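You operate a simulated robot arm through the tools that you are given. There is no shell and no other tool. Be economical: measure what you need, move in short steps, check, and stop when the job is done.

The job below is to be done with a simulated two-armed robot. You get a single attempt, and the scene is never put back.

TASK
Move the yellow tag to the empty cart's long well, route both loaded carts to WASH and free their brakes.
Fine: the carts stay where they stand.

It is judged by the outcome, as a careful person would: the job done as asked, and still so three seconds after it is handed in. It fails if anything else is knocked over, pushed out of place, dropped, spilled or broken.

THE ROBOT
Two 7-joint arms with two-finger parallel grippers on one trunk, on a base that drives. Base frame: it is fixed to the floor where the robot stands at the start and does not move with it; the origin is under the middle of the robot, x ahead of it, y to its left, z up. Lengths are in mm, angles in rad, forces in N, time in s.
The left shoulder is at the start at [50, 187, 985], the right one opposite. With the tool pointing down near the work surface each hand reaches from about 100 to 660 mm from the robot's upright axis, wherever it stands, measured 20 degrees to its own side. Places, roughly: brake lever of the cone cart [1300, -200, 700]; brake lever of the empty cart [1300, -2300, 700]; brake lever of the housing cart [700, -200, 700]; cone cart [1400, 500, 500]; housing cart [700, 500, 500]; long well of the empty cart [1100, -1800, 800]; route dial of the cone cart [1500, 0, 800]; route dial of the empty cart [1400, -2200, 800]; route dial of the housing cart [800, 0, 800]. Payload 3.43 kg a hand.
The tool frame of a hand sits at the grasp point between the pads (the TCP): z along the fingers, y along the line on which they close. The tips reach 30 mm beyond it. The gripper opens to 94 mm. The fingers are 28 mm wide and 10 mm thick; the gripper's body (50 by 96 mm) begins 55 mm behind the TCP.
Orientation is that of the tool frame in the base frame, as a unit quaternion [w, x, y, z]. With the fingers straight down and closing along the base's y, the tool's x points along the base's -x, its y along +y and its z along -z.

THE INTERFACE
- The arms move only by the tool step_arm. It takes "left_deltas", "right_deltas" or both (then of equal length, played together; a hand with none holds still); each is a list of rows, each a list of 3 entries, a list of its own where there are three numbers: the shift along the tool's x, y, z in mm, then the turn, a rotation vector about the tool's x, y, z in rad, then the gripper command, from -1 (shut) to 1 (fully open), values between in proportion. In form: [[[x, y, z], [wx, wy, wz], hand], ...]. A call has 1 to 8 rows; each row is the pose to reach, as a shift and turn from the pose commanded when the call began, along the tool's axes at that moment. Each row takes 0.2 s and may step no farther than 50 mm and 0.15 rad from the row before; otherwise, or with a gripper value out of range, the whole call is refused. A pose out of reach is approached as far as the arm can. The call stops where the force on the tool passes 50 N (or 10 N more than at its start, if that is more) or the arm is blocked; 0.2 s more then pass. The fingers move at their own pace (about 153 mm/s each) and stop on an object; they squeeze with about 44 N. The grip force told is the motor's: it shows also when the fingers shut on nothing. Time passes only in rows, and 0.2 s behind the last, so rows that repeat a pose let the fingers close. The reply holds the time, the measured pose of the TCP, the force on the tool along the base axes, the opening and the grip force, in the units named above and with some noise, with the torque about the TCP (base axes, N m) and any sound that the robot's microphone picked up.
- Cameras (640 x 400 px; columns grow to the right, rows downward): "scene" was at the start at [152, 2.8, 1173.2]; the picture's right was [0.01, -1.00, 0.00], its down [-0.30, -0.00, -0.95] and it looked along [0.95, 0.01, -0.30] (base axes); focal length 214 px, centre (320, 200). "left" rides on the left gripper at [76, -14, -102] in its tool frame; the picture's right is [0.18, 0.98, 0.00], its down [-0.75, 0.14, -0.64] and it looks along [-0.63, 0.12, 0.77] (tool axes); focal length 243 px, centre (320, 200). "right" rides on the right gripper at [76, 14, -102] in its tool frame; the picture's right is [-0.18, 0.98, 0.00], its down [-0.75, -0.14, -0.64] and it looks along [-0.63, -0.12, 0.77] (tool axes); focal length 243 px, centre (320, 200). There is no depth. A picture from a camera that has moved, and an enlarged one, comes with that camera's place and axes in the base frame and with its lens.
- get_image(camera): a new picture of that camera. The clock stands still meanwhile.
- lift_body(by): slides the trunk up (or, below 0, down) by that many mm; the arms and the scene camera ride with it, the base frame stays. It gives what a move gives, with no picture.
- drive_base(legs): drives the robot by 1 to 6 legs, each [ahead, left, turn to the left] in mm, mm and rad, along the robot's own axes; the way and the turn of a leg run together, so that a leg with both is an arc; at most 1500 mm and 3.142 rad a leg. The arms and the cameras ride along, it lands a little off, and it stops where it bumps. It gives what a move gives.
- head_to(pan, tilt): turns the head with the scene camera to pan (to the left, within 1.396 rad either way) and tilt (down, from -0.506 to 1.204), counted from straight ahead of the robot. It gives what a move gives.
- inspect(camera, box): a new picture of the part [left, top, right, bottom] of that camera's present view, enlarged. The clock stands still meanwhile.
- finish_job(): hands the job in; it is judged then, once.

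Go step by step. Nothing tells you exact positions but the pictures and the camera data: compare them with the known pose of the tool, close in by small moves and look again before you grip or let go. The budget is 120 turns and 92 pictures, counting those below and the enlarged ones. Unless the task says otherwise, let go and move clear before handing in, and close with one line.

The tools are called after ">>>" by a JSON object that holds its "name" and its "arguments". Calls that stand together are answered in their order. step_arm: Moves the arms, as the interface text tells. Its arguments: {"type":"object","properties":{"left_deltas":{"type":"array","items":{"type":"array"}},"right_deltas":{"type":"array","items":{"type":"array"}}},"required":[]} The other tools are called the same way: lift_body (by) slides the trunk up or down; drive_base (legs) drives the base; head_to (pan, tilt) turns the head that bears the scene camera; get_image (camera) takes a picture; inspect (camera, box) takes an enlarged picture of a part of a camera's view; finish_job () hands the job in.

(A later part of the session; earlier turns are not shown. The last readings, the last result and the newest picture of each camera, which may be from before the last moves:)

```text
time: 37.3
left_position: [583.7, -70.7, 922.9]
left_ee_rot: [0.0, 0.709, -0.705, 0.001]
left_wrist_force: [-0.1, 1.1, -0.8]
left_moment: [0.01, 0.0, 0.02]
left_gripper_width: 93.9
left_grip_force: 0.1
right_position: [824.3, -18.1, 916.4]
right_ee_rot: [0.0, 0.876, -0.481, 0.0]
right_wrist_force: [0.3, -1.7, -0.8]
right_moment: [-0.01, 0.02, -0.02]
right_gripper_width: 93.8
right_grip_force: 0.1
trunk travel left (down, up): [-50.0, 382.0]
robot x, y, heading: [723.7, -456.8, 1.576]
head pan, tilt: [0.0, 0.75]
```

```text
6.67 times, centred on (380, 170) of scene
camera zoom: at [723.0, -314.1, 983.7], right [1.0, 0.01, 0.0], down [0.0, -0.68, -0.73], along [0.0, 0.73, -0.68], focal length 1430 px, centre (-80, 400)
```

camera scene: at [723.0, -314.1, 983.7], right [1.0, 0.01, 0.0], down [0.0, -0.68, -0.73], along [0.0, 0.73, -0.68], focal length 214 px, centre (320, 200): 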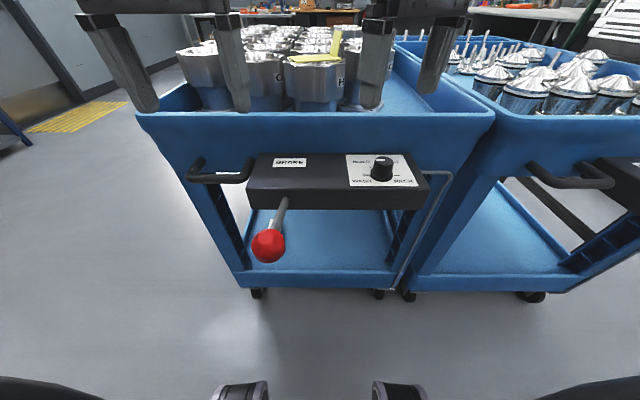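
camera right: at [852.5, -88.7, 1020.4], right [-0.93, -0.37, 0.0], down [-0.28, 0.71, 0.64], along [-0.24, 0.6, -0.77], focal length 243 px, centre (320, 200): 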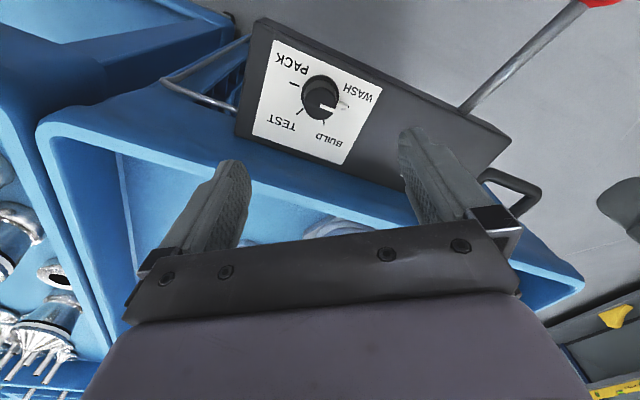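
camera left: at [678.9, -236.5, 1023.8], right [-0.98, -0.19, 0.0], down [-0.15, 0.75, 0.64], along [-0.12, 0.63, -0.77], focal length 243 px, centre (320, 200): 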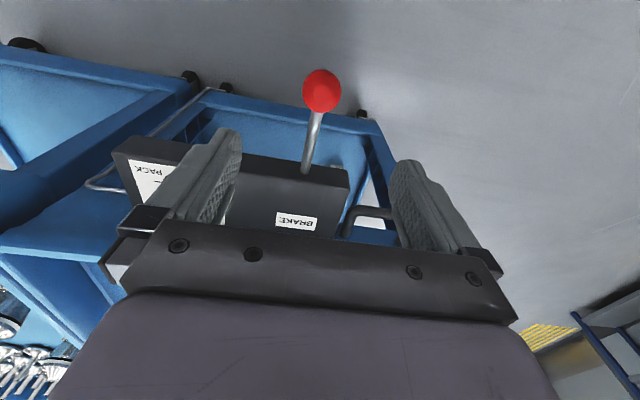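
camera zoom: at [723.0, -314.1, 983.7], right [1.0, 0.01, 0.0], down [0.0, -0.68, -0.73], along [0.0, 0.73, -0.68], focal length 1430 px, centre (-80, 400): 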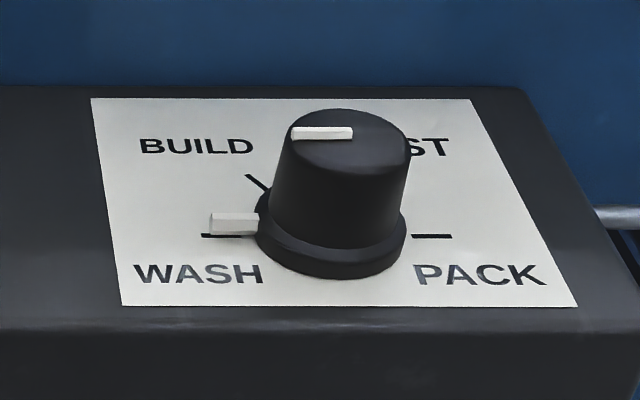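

The housing cart's dial points at WASH and its lever is up. Next I move to the cone cart (offset ≈ +640 mm in x).

>>> {"name": "drive_base", "arguments": {"legs": [[-90, 0, 0], [0, -640, 0]]}}

>>> {"name": "get_image", "arguments": {"camera": "scene"}}

>>> {"name": "get_image", "arguments": {"camera": "left"}}

>>> {"name": "get_image", "arguments": {"camera": "right"}}

```text
time: 44.1
left_position: [1226.1, -159.5, 920.9]
left_ee_rot: [0.001, 0.708, -0.707, 0.0]
left_wrist_force: [0.0, 0.4, 0.5]
left_moment: [-0.03, -0.01, -0.01]
left_gripper_width: 94.0
left_grip_force: 0.0
right_position: [1467.5, -106.7, 916.1]
right_ee_rot: [0.001, 0.875, -0.484, 0.0]
right_wrist_force: [0.4, -0.6, 0.8]
right_moment: [0.01, -0.02, -0.01]
right_gripper_width: 94.1
right_grip_force: 0.0
trunk travel left (down, up): [-50.0, 382.0]
robot x, y, heading: [1364.3, -545.6, 1.573]
head pan, tilt: [0.0, 0.75]
```

```text
54 pictures are left
camera scene: at [1363.5, -403.2, 983.8], right [1.0, 0.0, 0.0], down [0.0, -0.68, -0.73], along [0.0, 0.73, -0.68], focal length 214 px, centre (320, 200)
```

scene: 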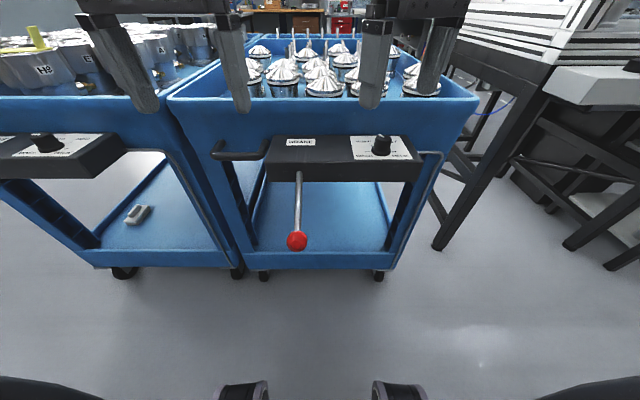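

```text
53 pictures are left
camera left: at [1239.9, -235.4, 1024.0], right [-0.98, -0.18, 0.0], down [-0.14, 0.75, 0.64], along [-0.12, 0.63, -0.77], focal length 243 px, centre (320, 200)
```

left: 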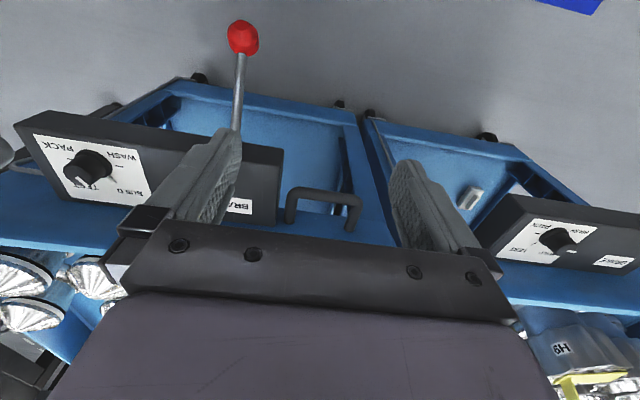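

```text
52 pictures are left
camera right: at [1494.2, -178.4, 1020.0], right [-0.93, -0.37, 0.0], down [-0.28, 0.71, 0.64], along [-0.23, 0.6, -0.77], focal length 243 px, centre (320, 200)
```

right: 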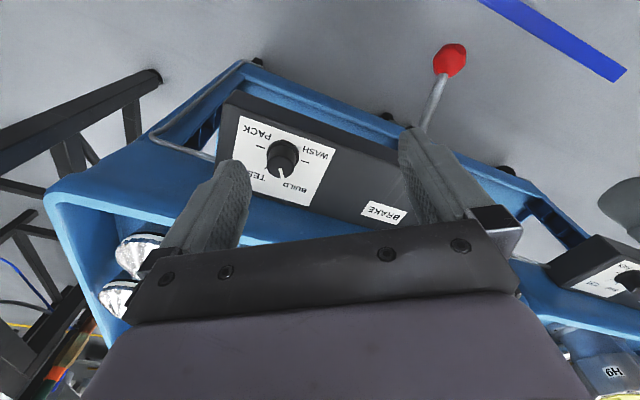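

Cone cart lever knob ≈ [1322.5,-181.5,682], down. I bring the left hand over it and down.

>>> {"name": "step_arm", "arguments": {"left_deltas": [[[10, -45, 0], [0, 0, 0], 1], [[20, -90, 0], [0, 0, 0], 1], [[22, -96.5, 45], [0, 0, 0], 1], [[22, -96.5, 90], [0, 0, 0], 1], [[22, -96.5, 140], [0, 0, 0], 1]]}}

>>> {"name": "get_image", "arguments": {"camera": "left"}}

>>> {"name": "inspect", "arguments": {"camera": "scene", "box": [345, 115, 425, 175]}}

>>> {"name": "inspect", "arguments": {"camera": "right", "box": [220, 100, 340, 210]}}

```text
time: 45.3
left_position: [1321.2, -182.7, 781.5]
left_ee_rot: [-0.001, 0.708, -0.707, 0.0]
left_wrist_force: [0.0, -0.4, 0.2]
left_moment: [-0.01, -0.01, 0.0]
left_gripper_width: 94.1
left_grip_force: 0.0
right_position: [1467.0, -107.2, 917.0]
right_ee_rot: [-0.001, 0.875, -0.484, 0.0]
right_wrist_force: [0.2, -0.1, -0.1]
right_moment: [-0.02, -0.05, -0.04]
right_gripper_width: 94.3
right_grip_force: 0.2
trunk travel left (down, up): [-50.0, 382.0]
robot x, y, heading: [1363.1, -548.8, 1.575]
head pan, tilt: [0.0, 0.75]
```

```text
51 pictures are left
camera left: at [1335.5, -258.5, 884.0], right [-0.98, -0.19, 0.0], down [-0.14, 0.75, 0.64], along [-0.12, 0.63, -0.77], focal length 243 px, centre (320, 200)
```

left: 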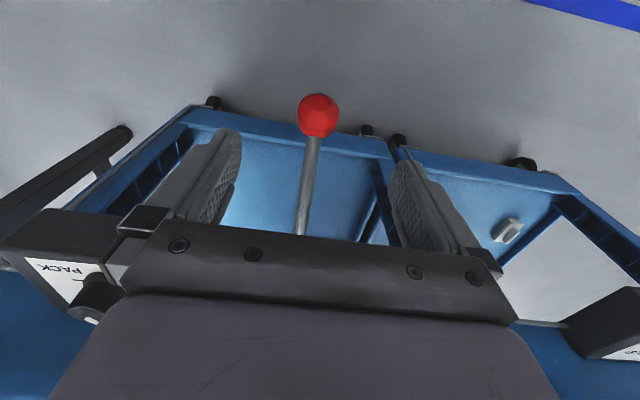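

```text
6.67 times, centred on (385, 145) of scene
camera zoom: at [1363.6, -403.3, 983.8], right [1.0, 0.0, 0.0], down [0.0, -0.68, -0.73], along [0.0, 0.73, -0.68], focal length 1430 px, centre (-113, 567)
```

zoom: 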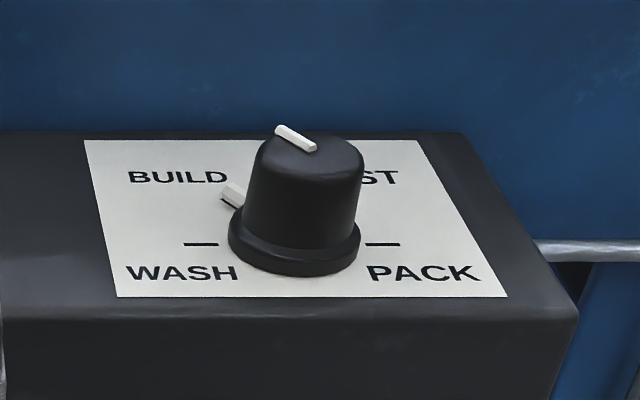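

```text
3.64 times, centred on (280, 155) of right
camera zoom: at [1494.1, -178.5, 1020.1], right [-0.93, -0.37, 0.0], down [-0.28, 0.71, 0.64], along [-0.23, 0.6, -0.77], focal length 882 px, centre (466, 364)
```

zoom: 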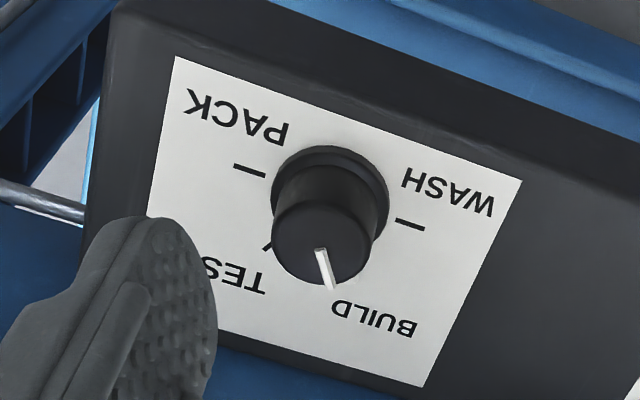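

Lever knob confirmed at [1322.5,-183,682]; the dial cap at [1483.4,-29,793] also on BUILD. Gripping the lever knob and lifting it along the arc to the stop.

>>> {"name": "step_arm", "arguments": {"left_deltas": [[[0, -1, 50], [0, 0, 0], 1], [[0, -1, 99], [0, 0, 0], 1], [[0, -1, 99], [0, 0, 0], -1], [[0, -1, 99], [0, 0, 0], -1], [[0, -1, 99], [0, 0, 0], -1]]}}

>>> {"name": "step_arm", "arguments": {"left_deltas": [[[4, 0, -10], [0, 0, 0], -1], [[8, 0, -20], [0, 0, 0], -1], [[12, 0, -30], [0, 0, 0], -1], [[15, 0, -42], [0, 0, 0], -1], [[16, 0, -54], [0, 0, 0], -1], [[16, 0, -66], [0, 0, 0], -1], [[14, 0, -78], [0, 0, 0], -1], [[11, 0, -90], [0, 0, 0], -1]]}}

>>> {"name": "step_arm", "arguments": {"left_deltas": [[[-4, 0, -10], [0, 0, 0], -1], [[-8, 0, -20], [0, 0, 0], -1], [[-12, 0, -28], [0, 0, 0], -1], [[-15, 0, -34], [0, 0, 0], -1]]}}

```text
time: 46.5
left_position: [1322.5, -181.6, 683.5]
left_ee_rot: [0.0, 0.708, -0.706, 0.0]
left_wrist_force: [-4.4, 0.0, 1.4]
left_moment: [0.31, 0.1, -0.02]
left_gripper_width: 35.5
left_grip_force: 44.9
right_position: [1467.5, -106.4, 917.0]
right_ee_rot: [0.0, 0.875, -0.484, 0.0]
right_wrist_force: [0.2, -0.1, 0.4]
right_moment: [0.02, 0.02, 0.0]
right_gripper_width: 94.0
right_grip_force: 0.0
trunk travel left (down, up): [-50.0, 382.0]
robot x, y, heading: [1363.6, -545.9, 1.572]
head pan, tilt: [0.0, 0.75]
```

```text
time: 48.3
left_position: [1322.9, -191.3, 773.8]
left_ee_rot: [0.0, -0.707, 0.707, -0.001]
left_wrist_force: [-4.3, -2.9, -12.1]
left_moment: [-1.31, 0.06, 0.04]
left_gripper_width: 35.1
left_grip_force: 44.8
right_position: [1467.2, -106.8, 915.5]
right_ee_rot: [0.0, 0.875, -0.484, 0.0]
right_wrist_force: [0.2, 0.9, -0.4]
right_moment: [0.02, 0.0, -0.01]
right_gripper_width: 93.8
right_grip_force: 0.0
trunk travel left (down, up): [-50.0, 382.0]
robot x, y, heading: [1361.4, -546.9, 1.569]
head pan, tilt: [0.0, 0.75]
```

```text
time: 49.3
left_position: [1323.2, -177.2, 806.5]
left_ee_rot: [0.001, -0.707, 0.707, 0.0]
left_wrist_force: [-3.6, -4.5, -10.9]
left_moment: [-1.3, 0.1, -0.07]
left_gripper_width: 35.3
left_grip_force: 44.6
right_position: [1467.7, -106.9, 916.7]
right_ee_rot: [-0.001, 0.875, -0.485, 0.001]
right_wrist_force: [0.2, 0.2, 0.4]
right_moment: [-0.03, 0.0, 0.0]
right_gripper_width: 94.1
right_grip_force: 0.2
trunk travel left (down, up): [-50.0, 382.0]
robot x, y, heading: [1364.8, -549.1, 1.57]
head pan, tilt: [0.0, 0.75]
```

>>> {"name": "step_arm", "arguments": {"left_deltas": [[[-4, 0, -6], [0, 0, 0], -1], [[-8, 0, -12], [0, 0, 0], -1], [[-11, 0, -17], [0, 0, 0], -1]]}}

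>>> {"name": "step_arm", "arguments": {"left_deltas": [[[0, 0, 0], [0, 0, 0], 1], [[0, 0, 0], [0, 0, 0], 1], [[0, 0, -40], [0, 0, 0], 1], [[0, 30, -70], [0, 0, 0], 1], [[0, 70, -70], [0, 0, 0], 1]]}}

>>> {"name": "get_image", "arguments": {"camera": "scene"}}

>>> {"name": "get_image", "arguments": {"camera": "left"}}

```text
time: 50.1
left_position: [1323.4, -166.2, 823.5]
left_ee_rot: [-0.001, 0.707, -0.707, 0.0]
left_wrist_force: [-0.6, -4.1, -11.5]
left_moment: [-1.29, 0.06, 0.02]
left_gripper_width: 34.8
left_grip_force: 45.5
right_position: [1465.7, -107.3, 916.0]
right_ee_rot: [0.0, 0.875, -0.484, 0.0]
right_wrist_force: [0.3, -0.5, -0.5]
right_moment: [-0.01, 0.03, 0.01]
right_gripper_width: 94.0
right_grip_force: 0.1
trunk travel left (down, up): [-50.0, 382.0]
robot x, y, heading: [1363.9, -545.8, 1.565]
head pan, tilt: [0.0, 0.75]
```

```text
time: 51.3
left_position: [1252.7, -167.1, 892.8]
left_ee_rot: [0.001, 0.708, -0.707, 0.0]
left_wrist_force: [0.3, 0.0, 0.1]
left_moment: [-0.01, 0.03, -0.01]
left_gripper_width: 94.4
left_grip_force: 0.1
right_position: [1466.6, -106.2, 916.1]
right_ee_rot: [-0.001, 0.875, -0.484, 0.0]
right_wrist_force: [-0.2, -0.5, -0.6]
right_moment: [0.0, 0.0, -0.02]
right_gripper_width: 94.1
right_grip_force: 0.1
trunk travel left (down, up): [-50.0, 382.0]
robot x, y, heading: [1357.3, -545.9, 1.571]
head pan, tilt: [0.0, 0.75]
```

```text
48 pictures are left
camera scene: at [1363.6, -403.3, 983.8], right [1.0, 0.0, 0.0], down [0.0, -0.68, -0.73], along [0.0, 0.73, -0.68], focal length 214 px, centre (320, 200)
```

scene: 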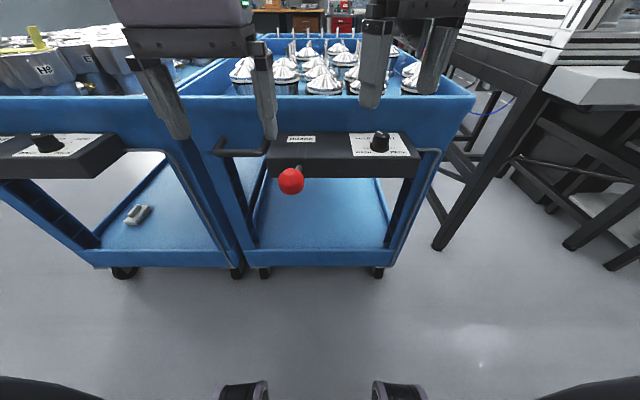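

```text
47 pictures are left
camera left: at [1267.3, -241.8, 995.6], right [-0.98, -0.18, 0.0], down [-0.14, 0.75, 0.64], along [-0.12, 0.63, -0.77], focal length 243 px, centre (320, 200)
```

left: 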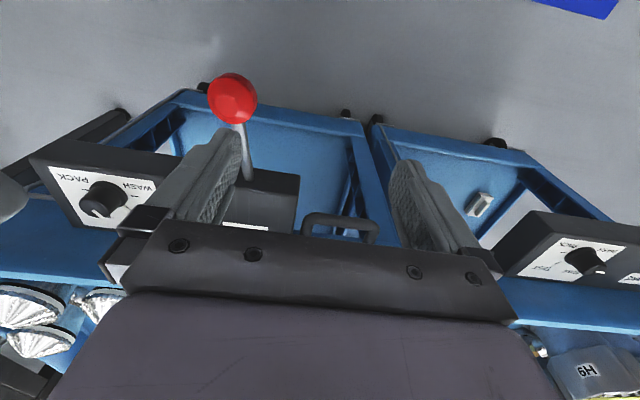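

The cone lever is up at z≈803. To be sure it is at its end, I regrip it, lift a little and look while held.

>>> {"name": "step_arm", "arguments": {"left_deltas": [[[3, -40, 0], [0, 0, 0], 1], [[6, -70, 0], [0, 0, 0], 1], [[6, -70, 45], [0, 0, 0], 1], [[6, -70, 90], [0, 0, 0], 1], [[6, -70, 90], [0, 0, 0], -1], [[6, -70, 90], [0, 0, 0], -1], [[6, -70, 90], [0, 0, 0], -1]]}}

>>> {"name": "get_image", "arguments": {"camera": "left"}}

>>> {"name": "step_arm", "arguments": {"left_deltas": [[[-4, 0, -7], [0, 0, 0], -1], [[-8, 0, -14], [0, 0, 0], -1], [[-13, 0, -21], [0, 0, 0], -1], [[-18, 0, -28], [0, 0, 0], -1]]}}

>>> {"name": "get_image", "arguments": {"camera": "left"}}

```text
time: 52.9
left_position: [1322.5, -171.0, 804.1]
left_ee_rot: [-0.001, 0.707, -0.707, 0.0]
left_wrist_force: [-4.5, 2.0, -0.8]
left_moment: [0.24, 0.02, 0.11]
left_gripper_width: 35.5
left_grip_force: 44.9
right_position: [1466.2, -106.0, 917.5]
right_ee_rot: [0.0, 0.875, -0.484, 0.001]
right_wrist_force: [-0.6, 0.3, 0.6]
right_moment: [0.02, -0.02, -0.03]
right_gripper_width: 93.9
right_grip_force: 0.1
trunk travel left (down, up): [-50.0, 382.0]
robot x, y, heading: [1364.2, -544.9, 1.572]
head pan, tilt: [0.0, 0.75]
```

```text
46 pictures are left
camera left: at [1337.5, -247.0, 906.1], right [-0.98, -0.19, 0.0], down [-0.14, 0.75, 0.64], along [-0.12, 0.63, -0.77], focal length 243 px, centre (320, 200)
```

left: 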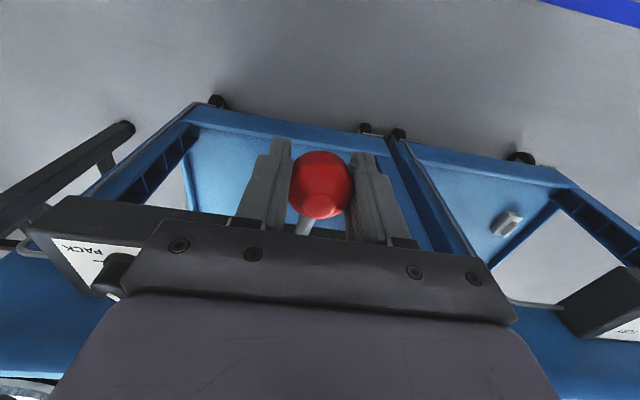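

```text
time: 53.9
left_position: [1323.6, -151.8, 828.1]
left_ee_rot: [0.002, 0.708, -0.706, 0.0]
left_wrist_force: [1.6, -1.3, -30.2]
left_moment: [0.06, -0.02, 0.01]
left_gripper_width: 35.2
left_grip_force: 45.3
right_position: [1467.3, -105.4, 915.2]
right_ee_rot: [0.0, 0.875, -0.485, 0.001]
right_wrist_force: [0.2, -0.5, 0.3]
right_moment: [0.02, -0.03, 0.0]
right_gripper_width: 93.9
right_grip_force: 0.1
trunk travel left (down, up): [-50.0, 382.0]
robot x, y, heading: [1361.8, -545.2, 1.572]
head pan, tilt: [0.0, 0.75]
```

```text
45 pictures are left
camera left: at [1337.6, -227.6, 931.6], right [-0.98, -0.19, 0.0], down [-0.14, 0.76, 0.64], along [-0.12, 0.63, -0.77], focal length 243 px, centre (320, 200)
```

left: 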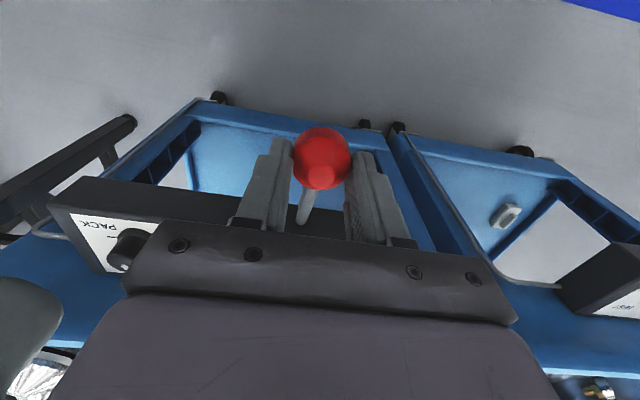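

The lever is at its hard stop (30 N, knob stays at z≈803). I release, raise the left hand aside, drive 80 mm closer and re-orient the right hand over the dial.

>>> {"name": "step_arm", "arguments": {"left_deltas": [[[0, 0, 0], [0, 0, 0], 1], [[0, 0, 0], [0, 0, 0], 1], [[0, 0, -40], [0, 0, 0], 1], [[0, 30, -70], [0, 0, 0], 1], [[0, 70, -90], [0, 0, 0], 1]], "right_deltas": [[[0, 0, 0], [0, 0, 0.14], 1], [[0, 0, 0], [0, 0, 0.28], 1], [[0, 0, 0], [0, 0, 0.42], 1], [[0, 0, 0], [0, 0, 0.56], 1], [[0, 0, 0], [0, 0, 0.56], 1]]}}

>>> {"name": "drive_base", "arguments": {"legs": [[80, 0, 0]]}}

>>> {"name": "get_image", "arguments": {"camera": "right"}}

>>> {"name": "get_image", "arguments": {"camera": "scene"}}

```text
time: 55.1
left_position: [1253.7, -156.2, 920.7]
left_ee_rot: [0.001, 0.707, -0.707, 0.0]
left_wrist_force: [-0.6, -0.4, -0.2]
left_moment: [-0.01, -0.02, 0.0]
left_gripper_width: 94.0
left_grip_force: 0.1
right_position: [1466.1, -107.6, 916.1]
right_ee_rot: [0.0, -0.707, 0.708, 0.0]
right_wrist_force: [0.4, 0.3, 0.5]
right_moment: [0.01, 0.02, -0.02]
right_gripper_width: 94.2
right_grip_force: 0.1
trunk travel left (down, up): [-50.0, 382.0]
robot x, y, heading: [1361.4, -546.7, 1.573]
head pan, tilt: [0.0, 0.75]
```

```text
time: 56.1
left_position: [1253.0, -75.5, 921.6]
left_ee_rot: [0.0, -0.707, 0.707, 0.0]
left_wrist_force: [0.0, -0.2, 0.0]
left_moment: [0.03, 0.01, 0.01]
left_gripper_width: 94.3
left_grip_force: 0.1
right_position: [1467.0, -27.6, 916.7]
right_ee_rot: [0.0, -0.707, 0.707, 0.0]
right_wrist_force: [0.3, 0.2, 0.6]
right_moment: [0.05, 0.0, 0.01]
right_gripper_width: 93.7
right_grip_force: 0.1
trunk travel left (down, up): [-50.0, 382.0]
robot x, y, heading: [1362.1, -466.2, 1.564]
head pan, tilt: [0.0, 0.75]
```

```text
44 pictures are left
camera right: at [1451.2, -102.8, 1020.1], right [-0.98, 0.18, 0.0], down [0.14, 0.75, 0.64], along [0.12, 0.63, -0.77], focal length 243 px, centre (320, 200)
```

right: 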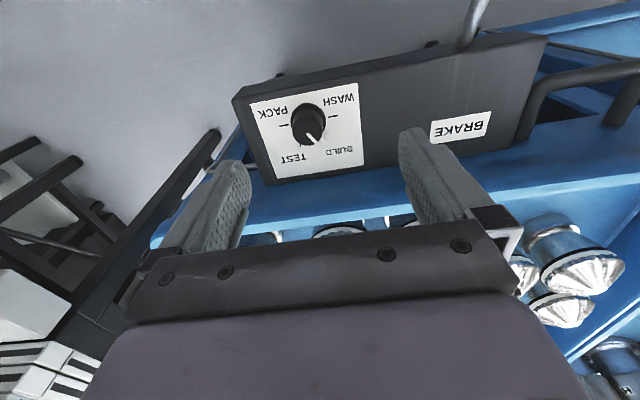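

```text
43 pictures are left
camera scene: at [1363.5, -323.7, 983.8], right [1.0, 0.0, 0.0], down [0.0, -0.68, -0.73], along [0.0, 0.73, -0.68], focal length 214 px, centre (320, 200)
```

scene: 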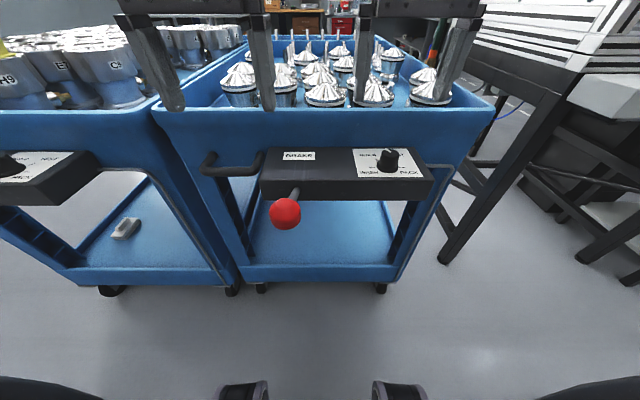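

I need the knob position precisely again — it may have shifted slightly.

>>> {"name": "inspect", "arguments": {"camera": "right", "box": [250, 80, 370, 180]}}

>>> {"name": "inspect", "arguments": {"camera": "scene", "box": [345, 130, 435, 190]}}

```text
4.00 times, centred on (310, 130) of right
camera zoom: at [1451.2, -102.8, 1020.1], right [-0.98, 0.18, 0.0], down [0.14, 0.75, 0.64], along [0.12, 0.63, -0.77], focal length 970 px, centre (360, 480)
```

zoom: 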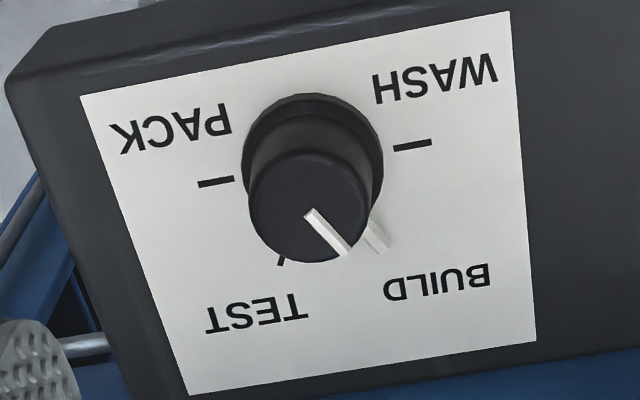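

```text
6.67 times, centred on (390, 160) of scene
camera zoom: at [1363.5, -323.7, 983.8], right [1.0, 0.0, 0.0], down [0.0, -0.68, -0.73], along [0.0, 0.73, -0.68], focal length 1430 px, centre (-147, 467)
```

zoom: 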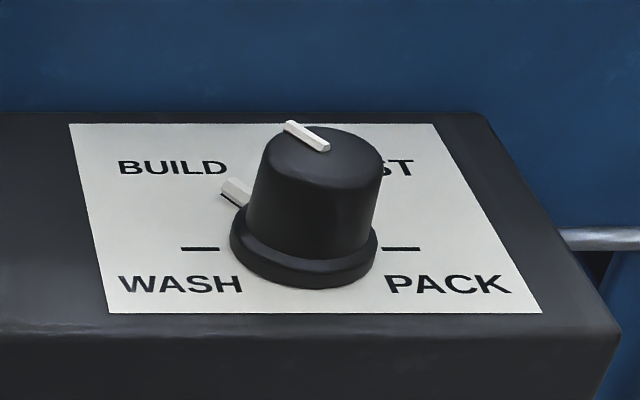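

The freed cone cart crept ~25 mm toward +y while I pushed at the stop (the housing cart ~12 mm); I'll correct that by gently pulling on the knobs. First I grip the cone dial at [1482.3,-6.5,795.5] and turn it 60°.

>>> {"name": "step_arm", "arguments": {"right_deltas": [[[-21, -15.3, 0], [0, 0, 0], 1], [[-21, -15.3, 45], [0, 0, 0], 1], [[-21, -15.3, 85], [0, 0, 0], 1], [[-21, -15.3, 110], [0, 0, 0], 1], [[-21, -15.3, 110], [0, 0, 0], -1], [[-21, -15.3, 110], [0, 0, 0], -1], [[-21, -15.3, 110], [0, 0, 0], -1]]}}

>>> {"name": "step_arm", "arguments": {"right_deltas": [[[0, 0, 0], [0, 0, -0.14], -1], [[0, 0, 0], [0, 0, -0.28], -1], [[0, 0, 0], [0, 0, -0.42], -1], [[0, 0, 0], [0, 0, -0.56], -1], [[0, 0, 0], [0, 0, -0.7], -1], [[0, 0, 0], [0, 0, -0.84], -1], [[0, 0, 0], [0, 0, -0.95], -1], [[0, 0, 0], [0, 0, -1.05], -1]]}}

>>> {"name": "inspect", "arguments": {"camera": "scene", "box": [345, 130, 435, 190]}}

```text
time: 57.7
left_position: [1254.4, -76.1, 920.1]
left_ee_rot: [-0.001, 0.707, -0.707, 0.0]
left_wrist_force: [0.0, -0.1, 0.8]
left_moment: [-0.01, -0.01, -0.02]
left_gripper_width: 94.0
left_grip_force: 0.1
right_position: [1482.6, -5.2, 805.5]
right_ee_rot: [0.001, -0.706, 0.708, -0.001]
right_wrist_force: [14.4, -2.0, -0.4]
right_moment: [0.04, -0.32, -0.01]
right_gripper_width: 34.4
right_grip_force: 45.1
trunk travel left (down, up): [-50.0, 382.0]
robot x, y, heading: [1363.1, -467.9, 1.572]
head pan, tilt: [0.0, 0.75]
```

```text
time: 59.5
left_position: [1256.0, -75.3, 923.2]
left_ee_rot: [0.001, -0.707, 0.707, 0.002]
left_wrist_force: [0.2, 0.2, 0.0]
left_moment: [0.06, 0.04, 0.02]
left_gripper_width: 93.9
left_grip_force: 0.0
right_position: [1482.0, -23.7, 806.8]
right_ee_rot: [0.0, 0.967, -0.256, 0.004]
right_wrist_force: [35.6, -20.7, 2.3]
right_moment: [-1.24, -0.64, 0.01]
right_gripper_width: 33.6
right_grip_force: 42.4
right hand out of reach, approached as far as the arm can: row 8
trunk travel left (down, up): [-50.0, 382.0]
robot x, y, heading: [1361.8, -468.0, 1.572]
head pan, tilt: [0.0, 0.75]
```

```text
6.67 times, centred on (390, 160) of scene
camera zoom: at [1365.9, -324.8, 984.3], right [1.0, 0.0, 0.0], down [0.0, -0.68, -0.73], along [0.0, 0.73, -0.68], focal length 1430 px, centre (-147, 467)
```

zoom: 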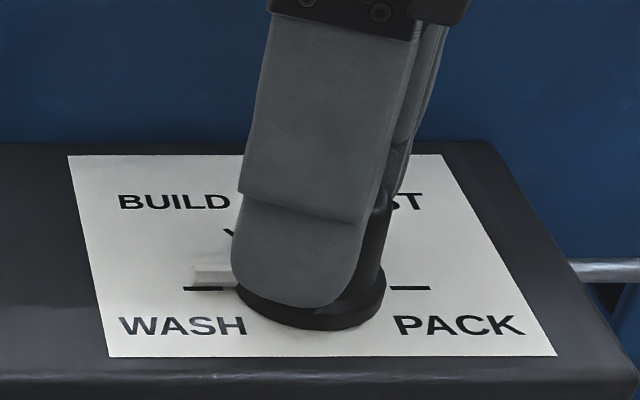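

Dial appears at WASH, and the reach limit pulled the cart most of the way back. I release, rotate back, then check the dial and the remaining offset.

>>> {"name": "step_arm", "arguments": {"right_deltas": [[[0, 0, 0], [0, 0, 0], 1], [[0, 0, 0], [0, 0, 0], 1], [[0, 0, -40], [0, 0, 0], 1], [[0, 0, -80], [0, 0, 0.14], 1], [[0, 0, -110], [0, 0, 0.28], 1], [[0, 0, -110], [0, 0, 0.42], 1], [[0, 0, -110], [0, 0, 0.56], 1], [[0, 0, -110], [0, 0, 0.7], 1]]}}

>>> {"name": "inspect", "arguments": {"camera": "scene", "box": [345, 130, 435, 190]}}

>>> {"name": "get_image", "arguments": {"camera": "right"}}

```text
time: 61.3
left_position: [1253.0, -76.7, 921.4]
left_ee_rot: [-0.001, 0.707, -0.707, 0.0]
left_wrist_force: [-0.4, 0.0, -1.2]
left_moment: [-0.02, -0.02, -0.02]
left_gripper_width: 93.9
left_grip_force: 0.0
right_position: [1476.9, -18.4, 914.7]
right_ee_rot: [-0.001, 0.819, -0.574, -0.001]
right_wrist_force: [0.0, -0.5, 0.1]
right_moment: [0.0, -0.01, 0.0]
right_gripper_width: 93.9
right_grip_force: 0.1
right hand out of reach, approached as far as the arm can: row 3
trunk travel left (down, up): [-50.0, 382.0]
robot x, y, heading: [1363.5, -467.3, 1.568]
head pan, tilt: [0.0, 0.75]
```

```text
6.67 times, centred on (390, 160) of scene
camera zoom: at [1363.5, -323.7, 983.8], right [1.0, 0.0, 0.0], down [0.0, -0.68, -0.73], along [0.0, 0.73, -0.68], focal length 1430 px, centre (-147, 467)
```

zoom: 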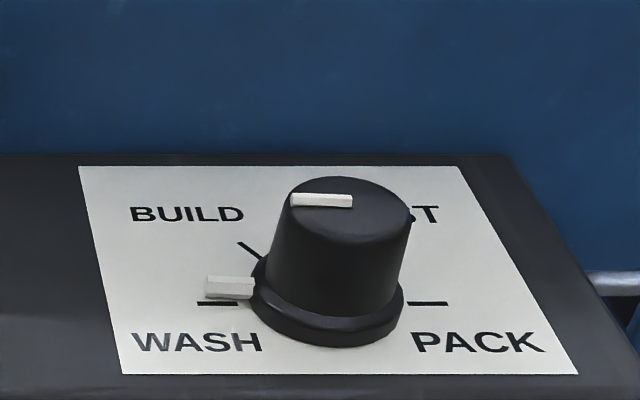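

```text
38 pictures are left
camera right: at [1488.9, -95.0, 1018.7], right [-0.99, -0.16, 0.0], down [-0.12, 0.76, 0.64], along [-0.1, 0.63, -0.77], focal length 243 px, centre (320, 200)
```

right: 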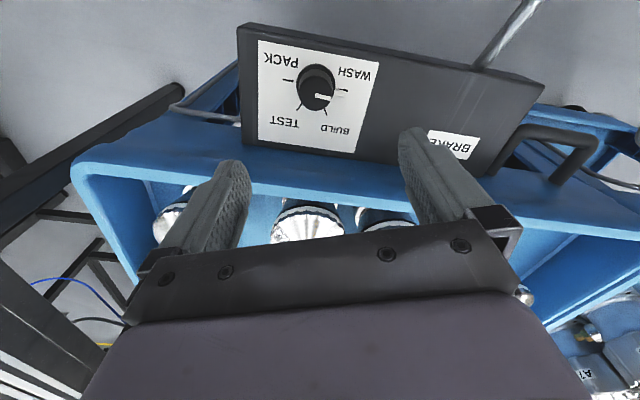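

Cone cart: dial on WASH, lever up, and the plate is back within ~1.5 mm of its original place. I return to the housing cart to correct its small shift and take the tag.

>>> {"name": "drive_base", "arguments": {"legs": [[-80, 0, 0], [0, 640, 0], [80, 0, 0]]}}

>>> {"name": "get_image", "arguments": {"camera": "scene"}}

>>> {"name": "inspect", "arguments": {"camera": "scene", "box": [345, 130, 435, 190]}}

>>> {"name": "get_image", "arguments": {"camera": "right"}}

```text
time: 68.7
left_position: [613.4, -76.4, 920.3]
left_ee_rot: [0.0, 0.708, -0.706, 0.0]
left_wrist_force: [0.0, -0.4, 0.1]
left_moment: [0.0, -0.01, 0.04]
left_gripper_width: 94.4
left_grip_force: 0.1
right_position: [837.2, -18.9, 915.8]
right_ee_rot: [0.0, 0.82, -0.572, -0.001]
right_wrist_force: [-0.2, -0.1, -0.2]
right_moment: [-0.01, -0.01, -0.02]
right_gripper_width: 94.1
right_grip_force: 0.0
trunk travel left (down, up): [-50.0, 382.0]
robot x, y, heading: [725.6, -470.8, 1.577]
head pan, tilt: [0.0, 0.75]
```

```text
37 pictures are left
camera scene: at [724.4, -324.3, 983.8], right [1.0, 0.0, 0.0], down [0.0, -0.68, -0.73], along [0.0, 0.73, -0.68], focal length 214 px, centre (320, 200)
```

scene: 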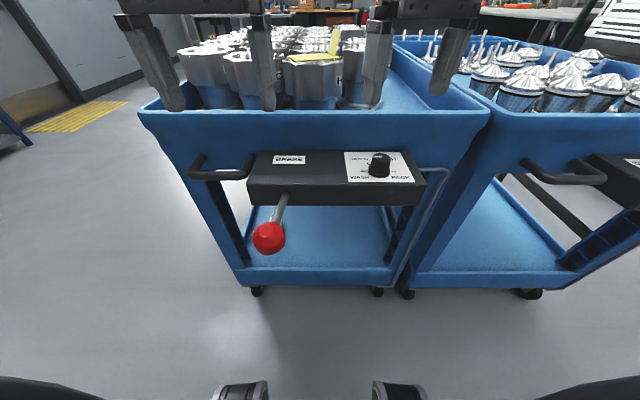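

```text
6.67 times, centred on (390, 160) of scene
camera zoom: at [724.4, -324.3, 983.8], right [1.0, 0.0, 0.0], down [0.0, -0.68, -0.73], along [0.0, 0.73, -0.68], focal length 1430 px, centre (-147, 467)
```

zoom: 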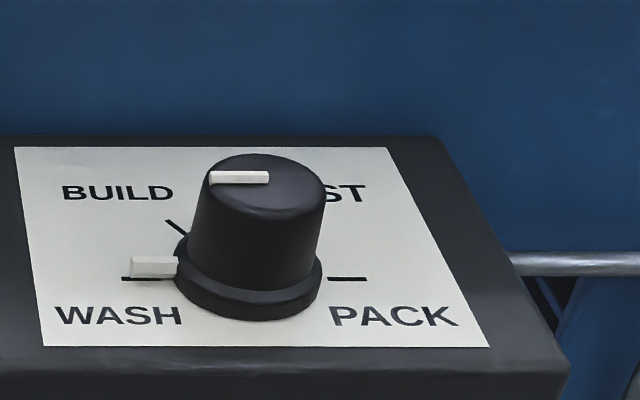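

```text
35 pictures are left
camera right: at [849.4, -95.2, 1018.8], right [-0.99, -0.17, 0.0], down [-0.13, 0.76, 0.64], along [-0.11, 0.63, -0.77], focal length 243 px, centre (320, 200)
```

right: 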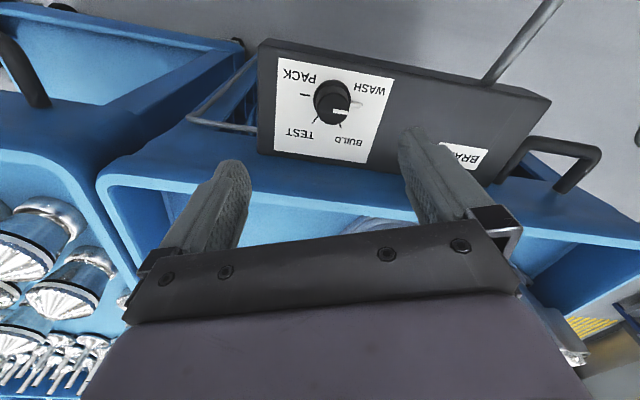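

Housing dial is on WASH; its plate sits ~11.5 mm too far in +y. I grip the knob and slowly pull it back without turning.

>>> {"name": "step_arm", "arguments": {"right_deltas": [[[-5, 9.5, 0], [0, 0, 0], 1], [[-5, 9.5, 45], [0, 0, 0], 1], [[-5, 9.5, 85], [0, 0, 0], 1], [[-5, 9.5, 110], [0, 0, 0], 1], [[-5, 9.5, 110], [0, 0, 0], -1], [[-5, 9.5, 110], [0, 0, 0], -1], [[-5, 9.5, 110], [0, 0, 0], -1]]}}

>>> {"name": "step_arm", "arguments": {"right_deltas": [[[2.2, 0.8, 0], [0, 0, 0], -1], [[4.4, 1.6, 0], [0, 0, 0], -1], [[6.6, 2.4, 0], [0, 0, 0], -1], [[8.8, 3.2, 0], [0, 0, 0], -1], [[10.8, 4, 0], [0, 0, 0], -1], [[10.8, 4, 0], [0, 0, 0], -1], [[10.8, 4, 0], [0, 0, 0], -1]]}}

>>> {"name": "step_arm", "arguments": {"right_deltas": [[[0, 0, 0], [0, 0, 0], 1], [[0, 0, 0], [0, 0, 0], 1], [[0, 0, -40], [0, 0, 0], 1], [[0, 0, -85], [0, 0, 0], 1], [[0, 0, -130], [0, 0, 0.12], 1], [[0, 0, -150], [0, 0, 0.24], 1], [[0, 0, -150], [0, 0, 0.35], 1]]}}

>>> {"name": "inspect", "arguments": {"camera": "scene", "box": [345, 130, 435, 190]}}

>>> {"name": "inspect", "arguments": {"camera": "scene", "box": [270, 15, 370, 110]}}

```text
time: 70.3
left_position: [613.8, -77.2, 921.2]
left_ee_rot: [0.0, 0.708, -0.706, 0.001]
left_wrist_force: [-1.0, 1.1, 0.1]
left_moment: [-0.01, -0.01, -0.02]
left_gripper_width: 94.1
left_grip_force: 0.2
right_position: [825.0, -18.4, 805.3]
right_ee_rot: [0.001, 0.821, -0.571, -0.001]
right_wrist_force: [-9.3, -5.0, -6.6]
right_moment: [0.83, 0.63, -0.01]
right_gripper_width: 34.5
right_grip_force: 45.6
trunk travel left (down, up): [-50.0, 382.0]
robot x, y, heading: [721.8, -467.5, 1.574]
head pan, tilt: [0.0, 0.75]
```

```text
time: 71.9
left_position: [613.2, -77.3, 921.9]
left_ee_rot: [0.0, 0.708, -0.706, 0.001]
left_wrist_force: [0.4, -0.1, -0.3]
left_moment: [-0.01, 0.0, -0.03]
left_gripper_width: 93.8
left_grip_force: 0.2
right_position: [826.0, -28.9, 805.0]
right_ee_rot: [0.0, 0.821, -0.571, -0.001]
right_wrist_force: [-16.2, -3.2, -8.3]
right_moment: [0.75, 0.81, -0.01]
right_gripper_width: 34.5
right_grip_force: 45.2
trunk travel left (down, up): [-50.0, 382.0]
robot x, y, heading: [727.9, -467.1, 1.575]
head pan, tilt: [0.0, 0.75]
```

```text
time: 73.5
left_position: [614.3, -75.9, 921.7]
left_ee_rot: [0.0, 0.708, -0.706, -0.001]
left_wrist_force: [-0.4, -0.2, 0.0]
left_moment: [0.05, -0.03, -0.01]
left_gripper_width: 94.1
left_grip_force: 0.1
right_position: [826.7, -29.5, 957.1]
right_ee_rot: [-0.001, 0.707, -0.707, -0.001]
right_wrist_force: [1.0, -0.3, 0.9]
right_moment: [0.01, -0.02, 0.02]
right_gripper_width: 93.8
right_grip_force: 0.0
trunk travel left (down, up): [-50.0, 382.0]
robot x, y, heading: [725.8, -470.6, 1.574]
head pan, tilt: [0.0, 0.75]
```

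```text
6.67 times, centred on (390, 160) of scene
camera zoom: at [724.4, -324.3, 983.8], right [1.0, 0.0, 0.0], down [0.0, -0.68, -0.73], along [0.0, 0.73, -0.68], focal length 1430 px, centre (-147, 467)
```

zoom: 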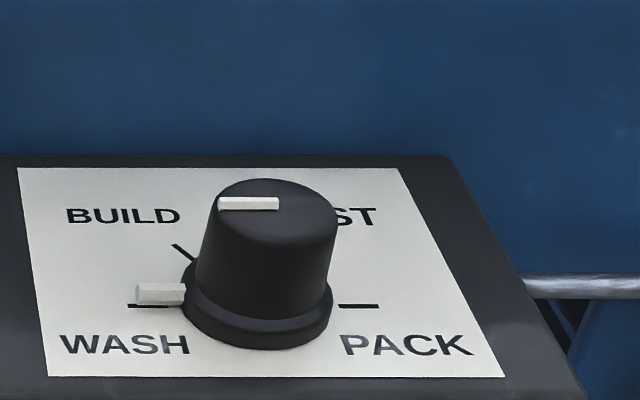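

```text
4.21 times, centred on (320, 62) of scene
camera zoom: at [724.4, -324.3, 983.8], right [1.0, 0.0, 0.0], down [0.0, -0.68, -0.73], along [0.0, 0.73, -0.68], focal length 903 px, centre (320, 779)
```

zoom: 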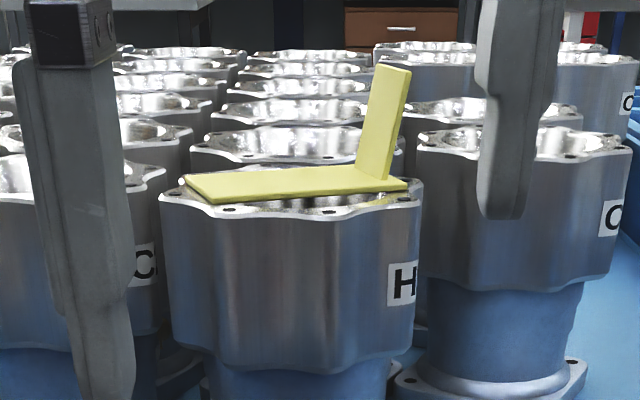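

Housing cart is back in place with dial on WASH. For the tag (standing flap ≈ [753,168,901–942]) I raise the trunk, drive slightly closer and bring the right hand above it.

>>> {"name": "lift_body", "arguments": {"by": 150}}

>>> {"name": "drive_base", "arguments": {"legs": [[50, 0, 0]]}}

>>> {"name": "step_arm", "arguments": {"right_deltas": [[[-30, 18, 0], [0, 0, 0], 1], [[-60, 37, 0], [0, 0, 0], 1], [[-90, 55, 0], [0, 0, 0], 1], [[-125, 74, 0], [0, 0, 0], 1], [[-125, 74, 30], [0, 0, 0], 1]]}}

>>> {"name": "get_image", "arguments": {"camera": "right"}}

>>> {"name": "get_image", "arguments": {"camera": "scene"}}

```text
time: 75.2
left_position: [613.3, -76.4, 1071.0]
left_ee_rot: [0.0, 0.708, -0.706, -0.001]
left_wrist_force: [-0.5, 0.6, 1.1]
left_moment: [0.0, -0.02, -0.02]
left_gripper_width: 93.9
left_grip_force: 0.1
right_position: [826.7, -29.5, 1105.0]
right_ee_rot: [0.0, 0.708, -0.706, -0.002]
right_wrist_force: [0.0, 0.3, 0.3]
right_moment: [-0.01, -0.02, 0.0]
right_gripper_width: 93.9
right_grip_force: 0.1
trunk travel left (down, up): [-200.0, 232.0]
robot x, y, heading: [723.9, -466.8, 1.575]
head pan, tilt: [0.0, 0.75]
```

```text
time: 76.2
left_position: [613.8, -27.7, 1070.1]
left_ee_rot: [0.0, 0.708, -0.706, 0.0]
left_wrist_force: [-0.1, 0.5, 0.1]
left_moment: [0.02, 0.01, 0.01]
left_gripper_width: 94.3
left_grip_force: 0.0
right_position: [826.5, 19.2, 1104.9]
right_ee_rot: [0.0, 0.708, -0.706, 0.001]
right_wrist_force: [0.7, 0.4, 0.4]
right_moment: [0.0, -0.03, 0.01]
right_gripper_width: 93.8
right_grip_force: 0.1
trunk travel left (down, up): [-200.0, 232.0]
robot x, y, heading: [725.0, -417.5, 1.572]
head pan, tilt: [0.0, 0.75]
```

```text
time: 77.4
left_position: [614.3, -27.0, 1071.3]
left_ee_rot: [-0.001, 0.709, -0.706, 0.0]
left_wrist_force: [-0.5, -0.8, -0.2]
left_moment: [0.01, 0.02, 0.02]
left_gripper_width: 94.1
left_grip_force: 0.1
right_position: [766.5, 101.2, 1081.9]
right_ee_rot: [0.0, 0.708, -0.706, -0.002]
right_wrist_force: [0.3, -0.5, 0.9]
right_moment: [0.0, 0.01, 0.04]
right_gripper_width: 94.1
right_grip_force: 0.0
right hand out of reach, approached as far as the arm can: row 3, 4, 5
trunk travel left (down, up): [-200.0, 232.0]
robot x, y, heading: [723.5, -419.3, 1.575]
head pan, tilt: [0.0, 0.75]
```

```text
32 pictures are left
camera right: at [751.6, 24.8, 1184.8], right [-0.98, 0.18, 0.0], down [0.14, 0.75, 0.64], along [0.12, 0.63, -0.76], focal length 243 px, centre (320, 200)
```

right: 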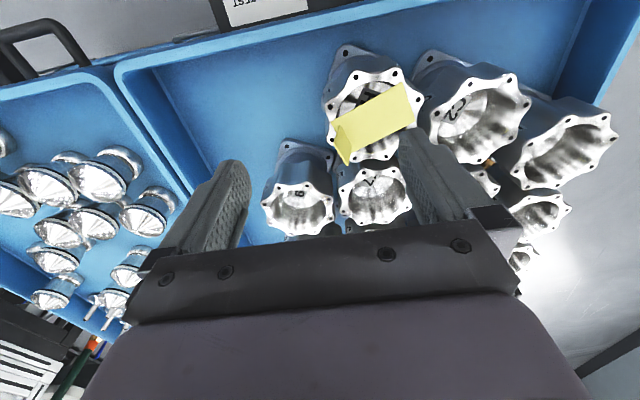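

```text
31 pictures are left
camera scene: at [724.6, -274.7, 1133.9], right [1.0, 0.0, 0.0], down [0.0, -0.68, -0.73], along [0.0, 0.73, -0.68], focal length 214 px, centre (320, 200)
```

scene: 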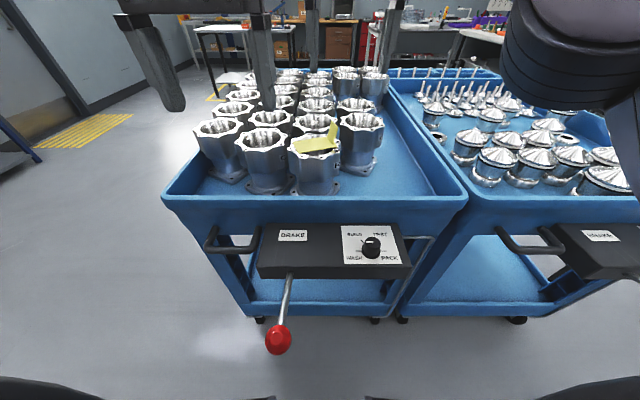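

>>> {"name": "inspect", "arguments": {"camera": "right", "box": [310, 60, 430, 180]}}

>>> {"name": "inspect", "arguments": {"camera": "scene", "box": [270, 100, 360, 180]}}

```text
3.33 times, centred on (370, 120) of right
camera zoom: at [751.6, 24.8, 1184.8], right [-0.98, 0.18, 0.0], down [0.14, 0.75, 0.64], along [0.12, 0.63, -0.76], focal length 809 px, centre (153, 467)
```

zoom: 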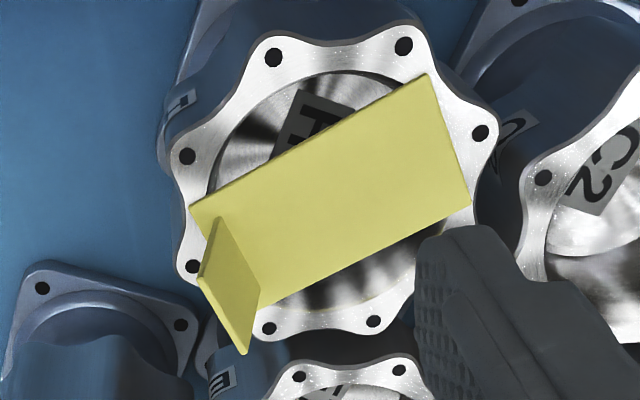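

```text
5.00 times, centred on (315, 140) of scene
camera zoom: at [724.6, -274.7, 1133.9], right [1.0, 0.0, 0.0], down [0.0, -0.68, -0.73], along [0.0, 0.73, -0.68], focal length 1072 px, centre (345, 500)
```

zoom: 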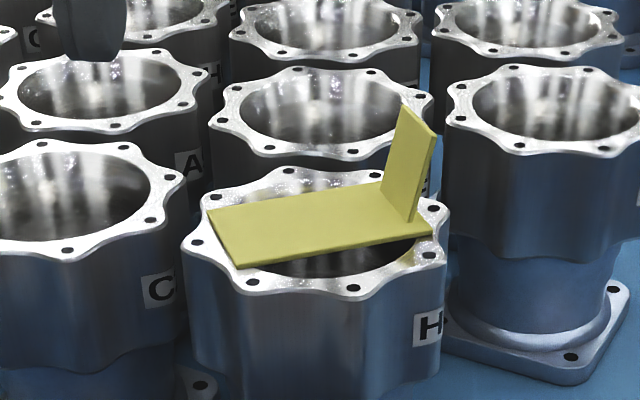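

The tag's flat plate is ~88×50 mm yawed ~20°, with its standing flap centred ≈ [753,163.5], top z≈944. I raise the trunk for reach, then rotate the hand to the flap and move over it.

>>> {"name": "lift_body", "arguments": {"by": 220}}

>>> {"name": "step_arm", "arguments": {"right_deltas": [[[0, 0, 45], [0, 0, -0.12], 1], [[0, 0, 90], [0, 0, -0.24], 1], [[0, 0, 135], [0, 0, -0.355], 1], [[0, 0, 180], [0, 0, -0.355], 1], [[0, 0, 225], [0, 0, -0.355], 1], [[0, 0, 260], [0, 0, -0.355], 1]]}}

```text
time: 79.7
left_position: [613.2, -26.1, 1290.1]
left_ee_rot: [0.0, 0.708, -0.706, 0.0]
left_wrist_force: [-0.7, -0.2, -1.6]
left_moment: [0.01, 0.03, 0.03]
left_gripper_width: 94.3
left_grip_force: 0.0
right_position: [766.7, 101.2, 1300.7]
right_ee_rot: [0.0, 0.708, -0.706, 0.0]
right_wrist_force: [1.0, 0.3, 0.6]
right_moment: [-0.01, -0.01, -0.01]
right_gripper_width: 93.9
right_grip_force: 0.1
trunk travel left (down, up): [-420.0, 12.0]
robot x, y, heading: [723.0, -417.5, 1.576]
head pan, tilt: [0.0, 0.75]
```

```text
time: 81.1
left_position: [612.9, -26.3, 1290.1]
left_ee_rot: [0.0, 0.708, -0.706, 0.0]
left_wrist_force: [0.1, -0.1, -0.3]
left_moment: [-0.02, 0.01, -0.03]
left_gripper_width: 94.1
left_grip_force: 0.0
right_position: [766.6, 101.3, 1041.4]
right_ee_rot: [-0.001, 0.822, -0.57, -0.001]
right_wrist_force: [0.5, 0.4, 0.3]
right_moment: [0.02, 0.01, 0.04]
right_gripper_width: 94.0
right_grip_force: 0.0
trunk travel left (down, up): [-420.0, 12.0]
robot x, y, heading: [724.8, -417.2, 1.572]
head pan, tilt: [0.0, 0.75]
```

Over it now; shift to [753,163.5] and stop at z≈1000 for a look.

>>> {"name": "step_arm", "arguments": {"right_deltas": [[[-32, -4.5, 0], [0, 0, 0], 1], [[-63, -9, 0], [0, 0, 0], 1], [[-63, -9, 41], [0, 0, 0], 1]]}}

>>> {"name": "get_image", "arguments": {"camera": "right"}}

>>> {"name": "get_image", "arguments": {"camera": "scene"}}

```text
time: 81.9
left_position: [613.6, -27.9, 1290.3]
left_ee_rot: [0.0, 0.708, -0.706, 0.0]
left_wrist_force: [0.5, 0.1, -0.3]
left_moment: [0.0, 0.03, -0.01]
left_gripper_width: 94.1
left_grip_force: 0.1
right_position: [753.0, 164.5, 999.5]
right_ee_rot: [-0.001, 0.822, -0.569, 0.0]
right_wrist_force: [0.1, 0.6, -0.2]
right_moment: [-0.01, 0.02, -0.01]
right_gripper_width: 94.1
right_grip_force: 0.0
trunk travel left (down, up): [-420.0, 12.0]
robot x, y, heading: [728.0, -418.3, 1.574]
head pan, tilt: [0.0, 0.75]
```

```text
28 pictures are left
camera right: at [765.3, 88.3, 1103.3], right [-0.98, -0.17, 0.0], down [-0.13, 0.75, 0.64], along [-0.11, 0.63, -0.77], focal length 243 px, centre (320, 200)
```

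right: 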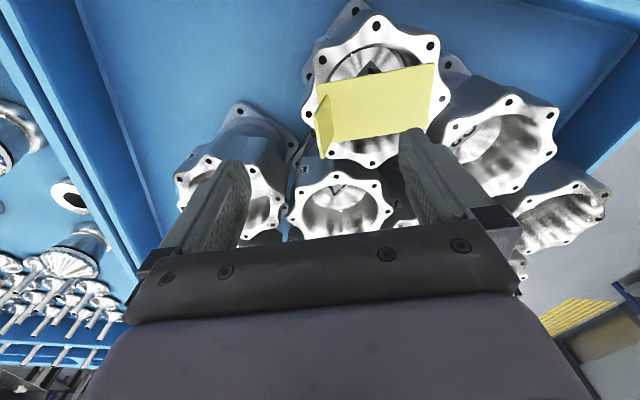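

```text
27 pictures are left
camera scene: at [724.8, -273.9, 1353.7], right [1.0, 0.0, 0.0], down [0.0, -0.68, -0.73], along [0.0, 0.73, -0.68], focal length 214 px, centre (320, 200)
```

scene: 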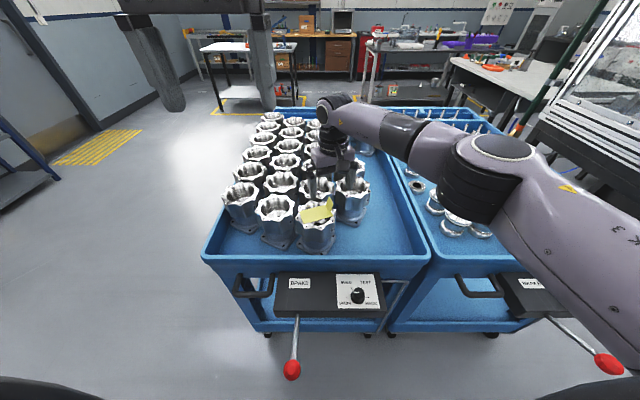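

The flap is centred between the fingers. I descend to z=940 (tips 10 mm above the flat plate) and close.

>>> {"name": "step_arm", "arguments": {"right_deltas": [[[0, 0, 30], [0, 0, 0], 0.4], [[0, 0, 58], [0, 0, 0], 0.4], [[0, 0, 58], [0, 0, 0], 0], [[0, 0, 58], [0, 0, 0], -1], [[0, 0, 58], [0, 0, 0], -1], [[0, 0, 58], [0, 0, 0], -1]]}}

>>> {"name": "inspect", "arguments": {"camera": "right", "box": [200, 40, 480, 240]}}

```text
time: 83.3
left_position: [613.1, -28.8, 1291.6]
left_ee_rot: [0.0, 0.708, -0.706, -0.001]
left_wrist_force: [0.4, 0.5, -0.5]
left_moment: [0.0, 0.01, -0.02]
left_gripper_width: 94.0
left_grip_force: 0.0
right_position: [752.1, 162.7, 945.1]
right_ee_rot: [-0.001, 0.821, -0.57, -0.002]
right_wrist_force: [-2.3, 1.5, 18.4]
right_moment: [-0.42, 1.54, -0.07]
right_gripper_width: 10.2
right_grip_force: 44.0
trunk travel left (down, up): [-420.0, 12.0]
robot x, y, heading: [726.2, -417.7, 1.573]
head pan, tilt: [0.0, 0.75]
```

```text
2.00 times, centred on (340, 140) of right
camera zoom: at [764.0, 87.1, 1047.9], right [-0.99, -0.17, 0.0], down [-0.13, 0.75, 0.65], along [-0.11, 0.64, -0.76], focal length 485 px, centre (280, 320)
```

zoom: 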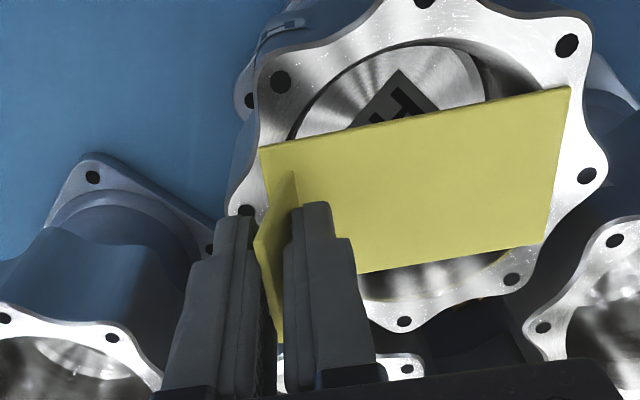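

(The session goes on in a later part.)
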